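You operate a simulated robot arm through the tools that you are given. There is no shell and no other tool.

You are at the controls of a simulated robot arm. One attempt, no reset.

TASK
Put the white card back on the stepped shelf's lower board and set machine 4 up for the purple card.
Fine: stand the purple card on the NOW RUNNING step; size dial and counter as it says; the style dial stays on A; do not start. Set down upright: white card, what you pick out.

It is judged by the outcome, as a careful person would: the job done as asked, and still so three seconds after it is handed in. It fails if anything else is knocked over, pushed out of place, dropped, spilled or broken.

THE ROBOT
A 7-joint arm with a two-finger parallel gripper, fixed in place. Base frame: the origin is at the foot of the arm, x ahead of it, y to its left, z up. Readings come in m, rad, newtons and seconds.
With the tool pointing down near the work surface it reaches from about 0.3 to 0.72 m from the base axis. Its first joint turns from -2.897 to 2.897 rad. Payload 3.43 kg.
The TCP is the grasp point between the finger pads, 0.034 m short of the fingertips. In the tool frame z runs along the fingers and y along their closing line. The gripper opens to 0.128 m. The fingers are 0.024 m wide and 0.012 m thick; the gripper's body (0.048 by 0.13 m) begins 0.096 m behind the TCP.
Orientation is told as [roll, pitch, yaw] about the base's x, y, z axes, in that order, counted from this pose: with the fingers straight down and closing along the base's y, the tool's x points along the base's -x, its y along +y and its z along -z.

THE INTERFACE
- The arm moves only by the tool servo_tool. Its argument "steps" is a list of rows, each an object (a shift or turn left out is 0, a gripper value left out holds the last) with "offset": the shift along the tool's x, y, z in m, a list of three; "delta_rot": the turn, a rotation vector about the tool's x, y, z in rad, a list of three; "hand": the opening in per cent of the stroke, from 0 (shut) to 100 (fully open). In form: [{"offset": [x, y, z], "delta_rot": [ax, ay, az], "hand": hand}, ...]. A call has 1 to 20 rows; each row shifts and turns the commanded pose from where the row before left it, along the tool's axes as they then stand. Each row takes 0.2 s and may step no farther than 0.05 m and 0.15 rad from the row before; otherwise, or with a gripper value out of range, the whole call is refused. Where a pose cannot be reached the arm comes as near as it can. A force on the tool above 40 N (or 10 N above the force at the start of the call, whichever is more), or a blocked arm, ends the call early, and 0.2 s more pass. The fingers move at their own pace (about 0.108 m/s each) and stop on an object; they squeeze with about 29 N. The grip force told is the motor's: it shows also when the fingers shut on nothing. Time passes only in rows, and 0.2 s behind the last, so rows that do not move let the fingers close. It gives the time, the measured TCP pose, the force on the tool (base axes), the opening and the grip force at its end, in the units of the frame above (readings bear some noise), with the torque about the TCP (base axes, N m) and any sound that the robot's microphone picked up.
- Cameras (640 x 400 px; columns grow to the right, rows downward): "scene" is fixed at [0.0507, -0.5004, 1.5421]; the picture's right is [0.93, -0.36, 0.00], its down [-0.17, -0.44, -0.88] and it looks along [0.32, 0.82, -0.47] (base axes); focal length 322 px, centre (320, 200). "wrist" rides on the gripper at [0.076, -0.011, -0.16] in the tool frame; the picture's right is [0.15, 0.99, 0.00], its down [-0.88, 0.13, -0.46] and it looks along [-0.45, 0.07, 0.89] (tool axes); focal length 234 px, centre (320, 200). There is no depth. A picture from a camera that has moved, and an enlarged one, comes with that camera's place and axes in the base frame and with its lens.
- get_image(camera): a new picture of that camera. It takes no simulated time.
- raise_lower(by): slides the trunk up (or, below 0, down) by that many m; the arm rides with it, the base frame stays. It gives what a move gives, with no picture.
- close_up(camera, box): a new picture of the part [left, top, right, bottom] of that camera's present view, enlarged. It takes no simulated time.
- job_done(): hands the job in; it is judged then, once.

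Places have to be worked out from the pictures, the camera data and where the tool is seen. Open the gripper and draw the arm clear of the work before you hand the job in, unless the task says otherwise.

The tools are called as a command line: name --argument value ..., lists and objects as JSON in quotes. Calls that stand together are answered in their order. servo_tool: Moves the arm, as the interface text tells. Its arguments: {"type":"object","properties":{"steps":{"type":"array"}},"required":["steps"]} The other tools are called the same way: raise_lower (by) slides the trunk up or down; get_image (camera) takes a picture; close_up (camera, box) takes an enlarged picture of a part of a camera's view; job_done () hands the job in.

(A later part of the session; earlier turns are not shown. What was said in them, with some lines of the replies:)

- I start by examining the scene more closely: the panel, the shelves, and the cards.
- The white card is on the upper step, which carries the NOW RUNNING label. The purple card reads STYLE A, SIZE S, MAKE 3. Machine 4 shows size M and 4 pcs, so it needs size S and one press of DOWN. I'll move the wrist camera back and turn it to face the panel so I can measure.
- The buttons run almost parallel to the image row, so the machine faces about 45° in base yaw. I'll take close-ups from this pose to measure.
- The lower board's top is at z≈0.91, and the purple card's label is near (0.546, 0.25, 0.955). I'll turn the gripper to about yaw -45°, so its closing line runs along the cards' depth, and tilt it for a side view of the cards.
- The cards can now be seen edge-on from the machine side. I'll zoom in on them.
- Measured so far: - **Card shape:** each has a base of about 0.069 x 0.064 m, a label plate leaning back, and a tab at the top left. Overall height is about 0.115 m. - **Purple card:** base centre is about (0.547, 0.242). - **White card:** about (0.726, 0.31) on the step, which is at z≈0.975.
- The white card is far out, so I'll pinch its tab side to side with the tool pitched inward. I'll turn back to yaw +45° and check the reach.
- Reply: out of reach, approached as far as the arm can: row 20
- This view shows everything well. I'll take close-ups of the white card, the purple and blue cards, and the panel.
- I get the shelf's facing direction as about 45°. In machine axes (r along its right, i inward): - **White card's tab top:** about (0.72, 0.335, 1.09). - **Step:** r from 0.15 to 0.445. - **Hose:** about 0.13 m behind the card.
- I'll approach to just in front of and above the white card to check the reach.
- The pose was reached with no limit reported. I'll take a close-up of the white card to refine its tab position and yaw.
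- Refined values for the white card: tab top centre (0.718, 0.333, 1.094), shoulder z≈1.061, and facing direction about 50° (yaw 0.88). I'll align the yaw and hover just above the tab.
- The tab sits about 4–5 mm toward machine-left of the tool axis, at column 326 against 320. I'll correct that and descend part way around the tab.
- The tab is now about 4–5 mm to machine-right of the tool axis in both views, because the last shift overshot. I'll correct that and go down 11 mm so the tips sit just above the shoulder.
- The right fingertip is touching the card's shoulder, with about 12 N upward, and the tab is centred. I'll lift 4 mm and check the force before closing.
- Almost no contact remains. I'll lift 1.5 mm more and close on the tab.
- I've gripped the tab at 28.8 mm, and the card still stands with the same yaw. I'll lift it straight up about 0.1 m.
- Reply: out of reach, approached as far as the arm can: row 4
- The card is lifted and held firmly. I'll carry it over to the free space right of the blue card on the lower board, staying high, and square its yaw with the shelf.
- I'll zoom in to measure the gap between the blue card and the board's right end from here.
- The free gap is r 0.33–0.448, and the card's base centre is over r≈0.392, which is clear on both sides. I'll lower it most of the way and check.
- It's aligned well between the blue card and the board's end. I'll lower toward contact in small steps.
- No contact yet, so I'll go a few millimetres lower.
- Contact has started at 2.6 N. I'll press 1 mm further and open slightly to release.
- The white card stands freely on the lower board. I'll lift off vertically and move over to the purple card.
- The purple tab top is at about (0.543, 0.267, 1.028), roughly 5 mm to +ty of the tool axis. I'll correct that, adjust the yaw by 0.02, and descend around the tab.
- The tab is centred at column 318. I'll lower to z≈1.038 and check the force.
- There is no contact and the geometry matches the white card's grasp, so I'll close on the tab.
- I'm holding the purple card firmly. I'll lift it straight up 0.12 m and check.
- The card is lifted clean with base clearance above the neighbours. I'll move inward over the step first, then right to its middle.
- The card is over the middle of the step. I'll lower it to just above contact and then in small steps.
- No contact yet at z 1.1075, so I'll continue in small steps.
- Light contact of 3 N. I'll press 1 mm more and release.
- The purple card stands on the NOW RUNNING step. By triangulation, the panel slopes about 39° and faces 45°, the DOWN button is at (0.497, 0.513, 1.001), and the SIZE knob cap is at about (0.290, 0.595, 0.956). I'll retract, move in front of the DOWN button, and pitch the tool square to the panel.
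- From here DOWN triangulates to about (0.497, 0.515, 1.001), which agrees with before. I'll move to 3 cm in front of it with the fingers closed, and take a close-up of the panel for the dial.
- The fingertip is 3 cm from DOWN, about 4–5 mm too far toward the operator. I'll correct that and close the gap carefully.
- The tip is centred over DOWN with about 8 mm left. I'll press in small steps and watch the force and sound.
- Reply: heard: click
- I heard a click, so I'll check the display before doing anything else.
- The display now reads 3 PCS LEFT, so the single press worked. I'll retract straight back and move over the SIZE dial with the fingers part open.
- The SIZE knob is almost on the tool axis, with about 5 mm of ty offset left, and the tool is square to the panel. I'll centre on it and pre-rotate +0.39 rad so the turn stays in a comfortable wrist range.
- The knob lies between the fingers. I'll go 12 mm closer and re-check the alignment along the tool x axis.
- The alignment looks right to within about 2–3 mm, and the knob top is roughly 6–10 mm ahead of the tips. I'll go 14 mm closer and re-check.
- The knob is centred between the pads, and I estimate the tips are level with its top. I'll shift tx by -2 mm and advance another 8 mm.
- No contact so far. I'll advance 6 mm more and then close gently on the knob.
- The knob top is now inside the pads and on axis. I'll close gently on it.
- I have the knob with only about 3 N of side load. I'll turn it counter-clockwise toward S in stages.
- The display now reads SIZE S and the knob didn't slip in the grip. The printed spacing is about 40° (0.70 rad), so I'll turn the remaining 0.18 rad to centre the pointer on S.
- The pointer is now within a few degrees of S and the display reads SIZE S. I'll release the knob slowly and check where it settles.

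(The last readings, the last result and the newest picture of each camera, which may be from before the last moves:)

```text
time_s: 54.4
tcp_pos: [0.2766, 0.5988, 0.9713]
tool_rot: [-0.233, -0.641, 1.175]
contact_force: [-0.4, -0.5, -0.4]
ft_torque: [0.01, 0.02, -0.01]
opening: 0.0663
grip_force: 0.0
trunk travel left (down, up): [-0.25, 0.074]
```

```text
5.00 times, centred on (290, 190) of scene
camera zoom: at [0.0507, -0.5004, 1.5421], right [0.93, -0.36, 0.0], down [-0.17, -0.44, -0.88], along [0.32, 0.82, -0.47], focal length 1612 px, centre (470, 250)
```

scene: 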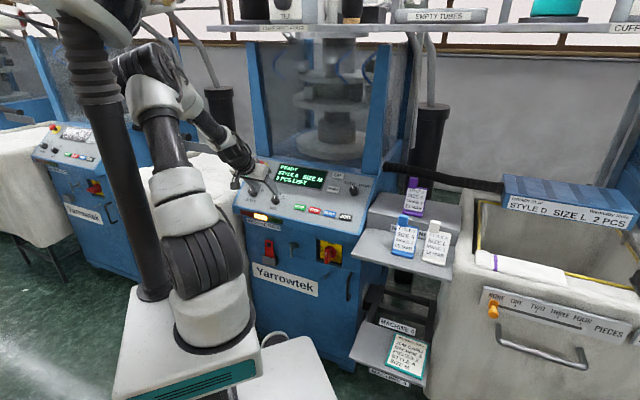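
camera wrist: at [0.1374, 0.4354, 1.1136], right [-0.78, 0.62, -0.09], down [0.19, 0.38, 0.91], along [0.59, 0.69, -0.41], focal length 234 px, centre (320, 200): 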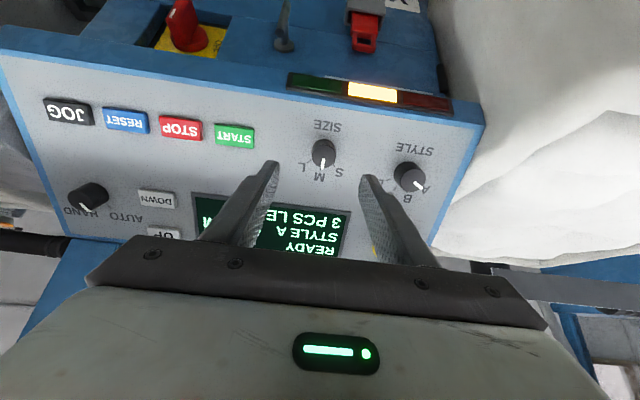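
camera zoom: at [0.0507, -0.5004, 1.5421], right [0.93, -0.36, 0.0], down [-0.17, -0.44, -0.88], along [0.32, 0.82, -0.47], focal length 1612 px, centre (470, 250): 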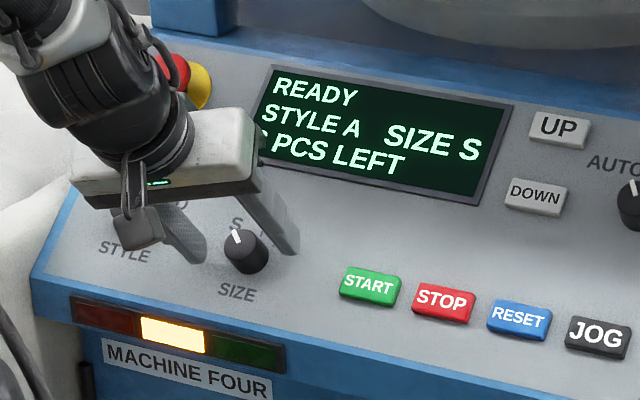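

The knob settled on S and the display confirms SIZE S. I'll retract straight off the panel, then check everything.

servo_tool --steps '[{"offset": [0, 0, -0.02]}, {"offset": [0, 0, -0.03]}, {"offset": [0, 0, -0.045]}, {"offset": [0, 0, -0.045]}, {"delta_rot": [0, 0, 0.13]}, {"delta_rot": [0, 0, 0.13]}, {"offset": [-0.02, -0.0, -0.04], "hand": 100}, {"offset": [-0.02, -0.0, -0.04]}, {}]'

get_image --camera "scene"

get_image --camera "wrist"

close_up --camera "scene" --box '[230, 150, 380, 244]'

close_up --camera "scene" --box '[350, 160, 470, 290]'

```text
time_s: 56.0
tcp_pos: [0.3091, 0.4782, 1.0696]
tool_rot: [-0.185, -0.631, 0.752]
contact_force: [0.0, 0.7, -0.5]
ft_torque: [-0.01, -0.07, 0.0]
opening: 0.1281
grip_force: 0.1
trunk travel left (down, up): [-0.25, 0.074]
stopped in row 7: the arm was blocked; the commanded pose is now the measured one
```

```text
taken
```

scene: 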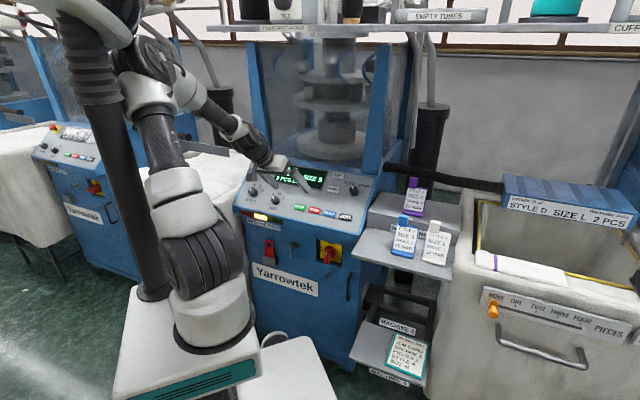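

```text
taken
camera wrist: at [0.1842, 0.385, 1.1544], right [-0.67, 0.7, -0.23], down [0.19, 0.47, 0.86], along [0.71, 0.54, -0.45], focal length 234 px, centre (320, 200)
```

wrist: 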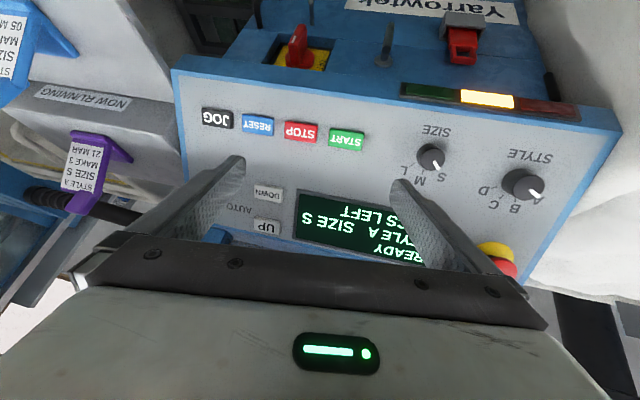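

```text
4.26 times, centred on (305, 197) of scene
camera zoom: at [0.0507, -0.5004, 1.5421], right [0.93, -0.36, 0.0], down [-0.17, -0.44, -0.88], along [0.32, 0.82, -0.47], focal length 1372 px, centre (384, 213)
```

zoom: 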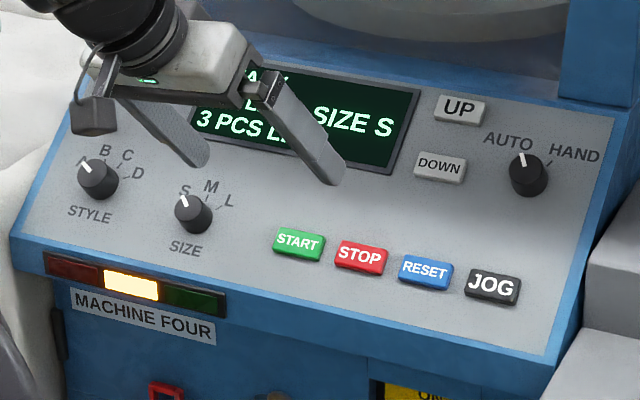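

```text
3.08 times, centred on (410, 225) of scene
camera zoom: at [0.0507, -0.5004, 1.5421], right [0.93, -0.36, 0.0], down [-0.17, -0.44, -0.88], along [0.32, 0.82, -0.47], focal length 992 px, centre (43, 123)
```

zoom: 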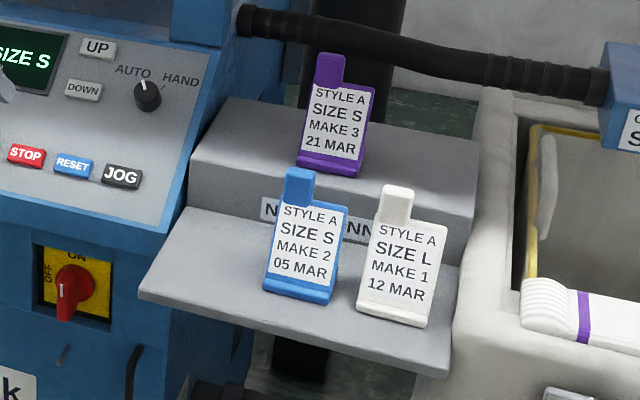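

Everything on the panel and shelf looks right, but the arm reported being blocked during the retreat. I'll look at the arm itself before moving again.

close_up --camera "scene" --box '[40, 0, 320, 300]'

close_up --camera "wrist" --box '[380, 80, 640, 300]'

```text
1.33 times, centred on (180, 150) of scene
camera zoom: at [0.0507, -0.5004, 1.5421], right [0.93, -0.36, 0.0], down [-0.17, -0.44, -0.88], along [0.32, 0.82, -0.47], focal length 430 px, centre (507, 267)
```

zoom: 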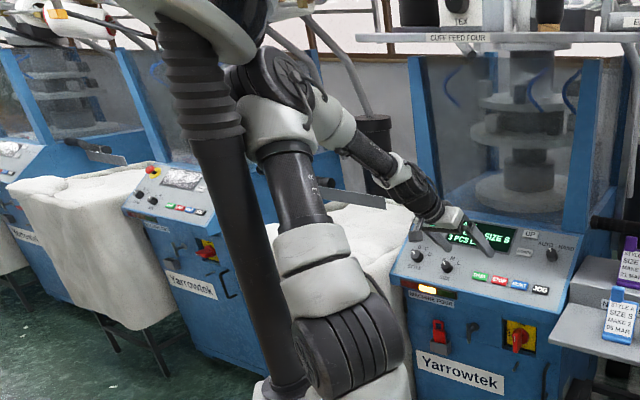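

```text
1.82 times, centred on (510, 190) of wrist
camera zoom: at [0.1842, 0.385, 1.1544], right [-0.67, 0.7, -0.23], down [0.19, 0.47, 0.86], along [0.71, 0.54, -0.45], focal length 426 px, centre (-26, 218)
```

zoom: 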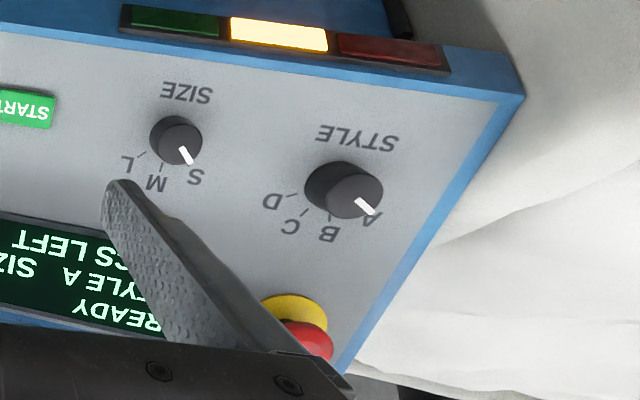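

Nothing was disturbed. The elbow most likely met the robot's own column while folding back close to it. I'll move out to the right and up, away from the column.

servo_tool --steps '[{"offset": [-0.0128, -0.0376, -0.0087]}, {"offset": [-0.0128, -0.0376, -0.0087]}, {"offset": [-0.0128, -0.0376, -0.0087]}, {"offset": [-0.0128, -0.0376, -0.0087]}, {}]'

get_image --camera "scene"

```text
time_s: 57.2
tcp_pos: [0.4081, 0.3797, 1.1463]
tool_rot: [-0.19, -0.627, 0.764]
contact_force: [-0.7, -1.0, 0.3]
ft_torque: [0.0, 0.02, 0.05]
opening: 0.128
grip_force: 0.1
trunk travel left (down, up): [-0.25, 0.074]
```

```text
taken
```

scene: 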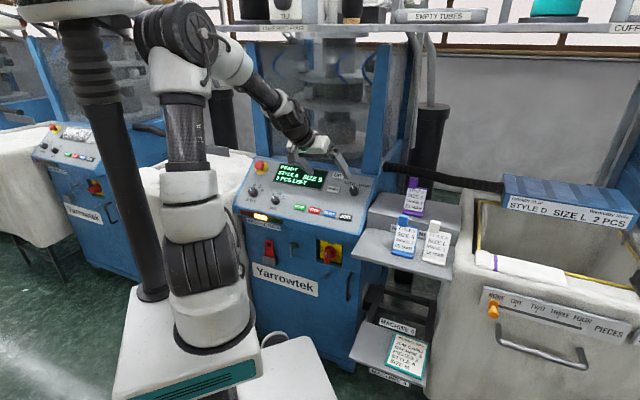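

The arm is free again. I'll raise it well clear of the panel and shelf for the final check.

servo_tool --steps '[{"offset": [-0.0082, -0.0185, -0.0378]}, {"offset": [-0.0082, -0.0185, -0.0378]}, {"offset": [-0.0082, -0.0185, -0.0378]}, {"offset": [-0.0082, -0.0185, -0.0378]}, {}, {}]'

get_image --camera "scene"

close_up --camera "scene" --box '[230, 150, 380, 244]'

close_up --camera "scene" --box '[350, 160, 470, 290]'

get_image --camera "wrist"

```text
time_s: 58.6
tcp_pos: [0.3871, 0.2966, 1.2999]
tool_rot: [-0.179, -0.633, 0.754]
contact_force: [0.4, -0.3, -0.4]
ft_torque: [-0.02, 0.0, 0.0]
opening: 0.1279
grip_force: 0.1
trunk travel left (down, up): [-0.25, 0.074]
```

```text
taken
```

scene: 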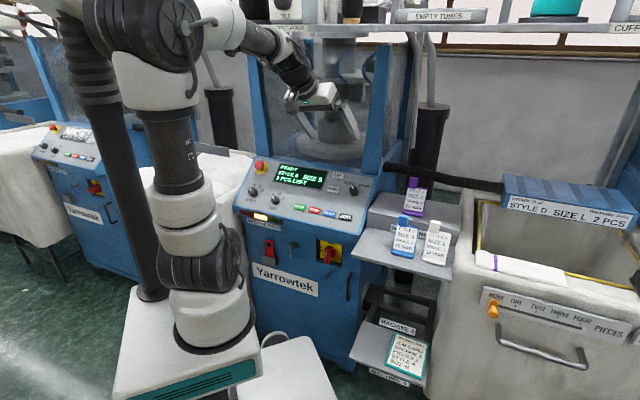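

```text
4.26 times, centred on (305, 197) of scene
camera zoom: at [0.0507, -0.5004, 1.5421], right [0.93, -0.36, 0.0], down [-0.17, -0.44, -0.88], along [0.32, 0.82, -0.47], focal length 1372 px, centre (384, 213)
```

zoom: 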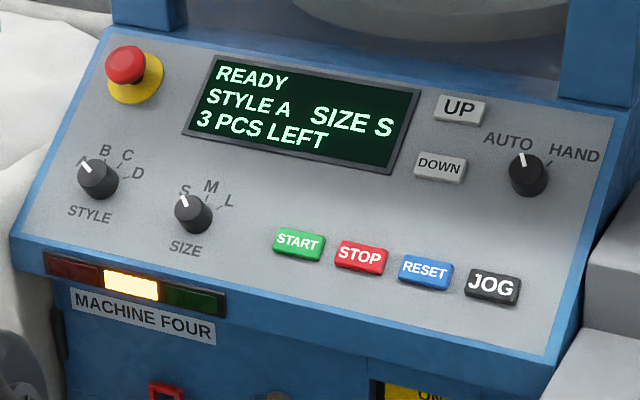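

```text
3.08 times, centred on (410, 225) of scene
camera zoom: at [0.0507, -0.5004, 1.5421], right [0.93, -0.36, 0.0], down [-0.17, -0.44, -0.88], along [0.32, 0.82, -0.47], focal length 992 px, centre (43, 123)
```

zoom: 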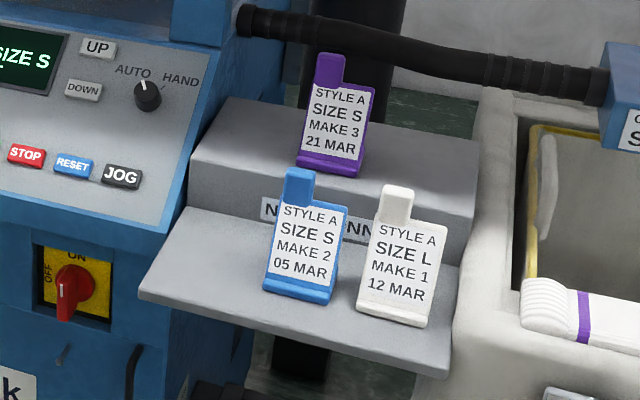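

```text
taken
camera wrist: at [0.2624, 0.2034, 1.3838], right [-0.68, 0.7, -0.23], down [0.19, 0.47, 0.86], along [0.71, 0.54, -0.45], focal length 234 px, centre (320, 200)
```

wrist: 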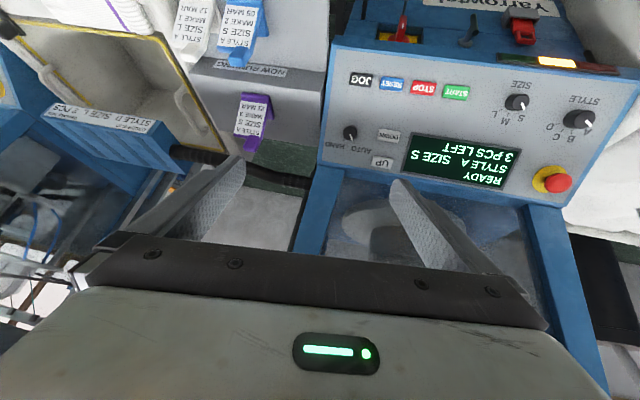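

The final check matches the request:
- **Machine 4:** the display reads READY, STYLE A, SIZE S, 3 PCS LEFT, and it has not been started.
- **Purple card:** upright on the NOW RUNNING step.
- **White card:** upright on the lower board, with the blue card undisturbed.

The gripper is open and the arm is clear, so I'm handing the job in.

job_done

```text
The job is handed in.
```

The job is handed in: machine 4 is set up for the purple card and has not been started.

- **White card:** upright on the stepped shelf's lower board, to the right of the blue card.
- **Purple card:** upright on the NOW RUNNING step.
- **Size dial:** turned from M to S, as the purple card says. The display confirms SIZE S.
- **Counter:** one press of DOWN took it from 4 to 3 pieces, matching MAKE 3 on the card.
- **Style dial:** not touched. It still points to A, and the display reads READY.

While drawing back from the dial, the arm reported it was blocked, most likely by the robot's own column. I moved it away to the right and up, and the pictures afterwards show nothing knocked over or out of place. The gripper is open and the arm is clear of the panel and shelf.
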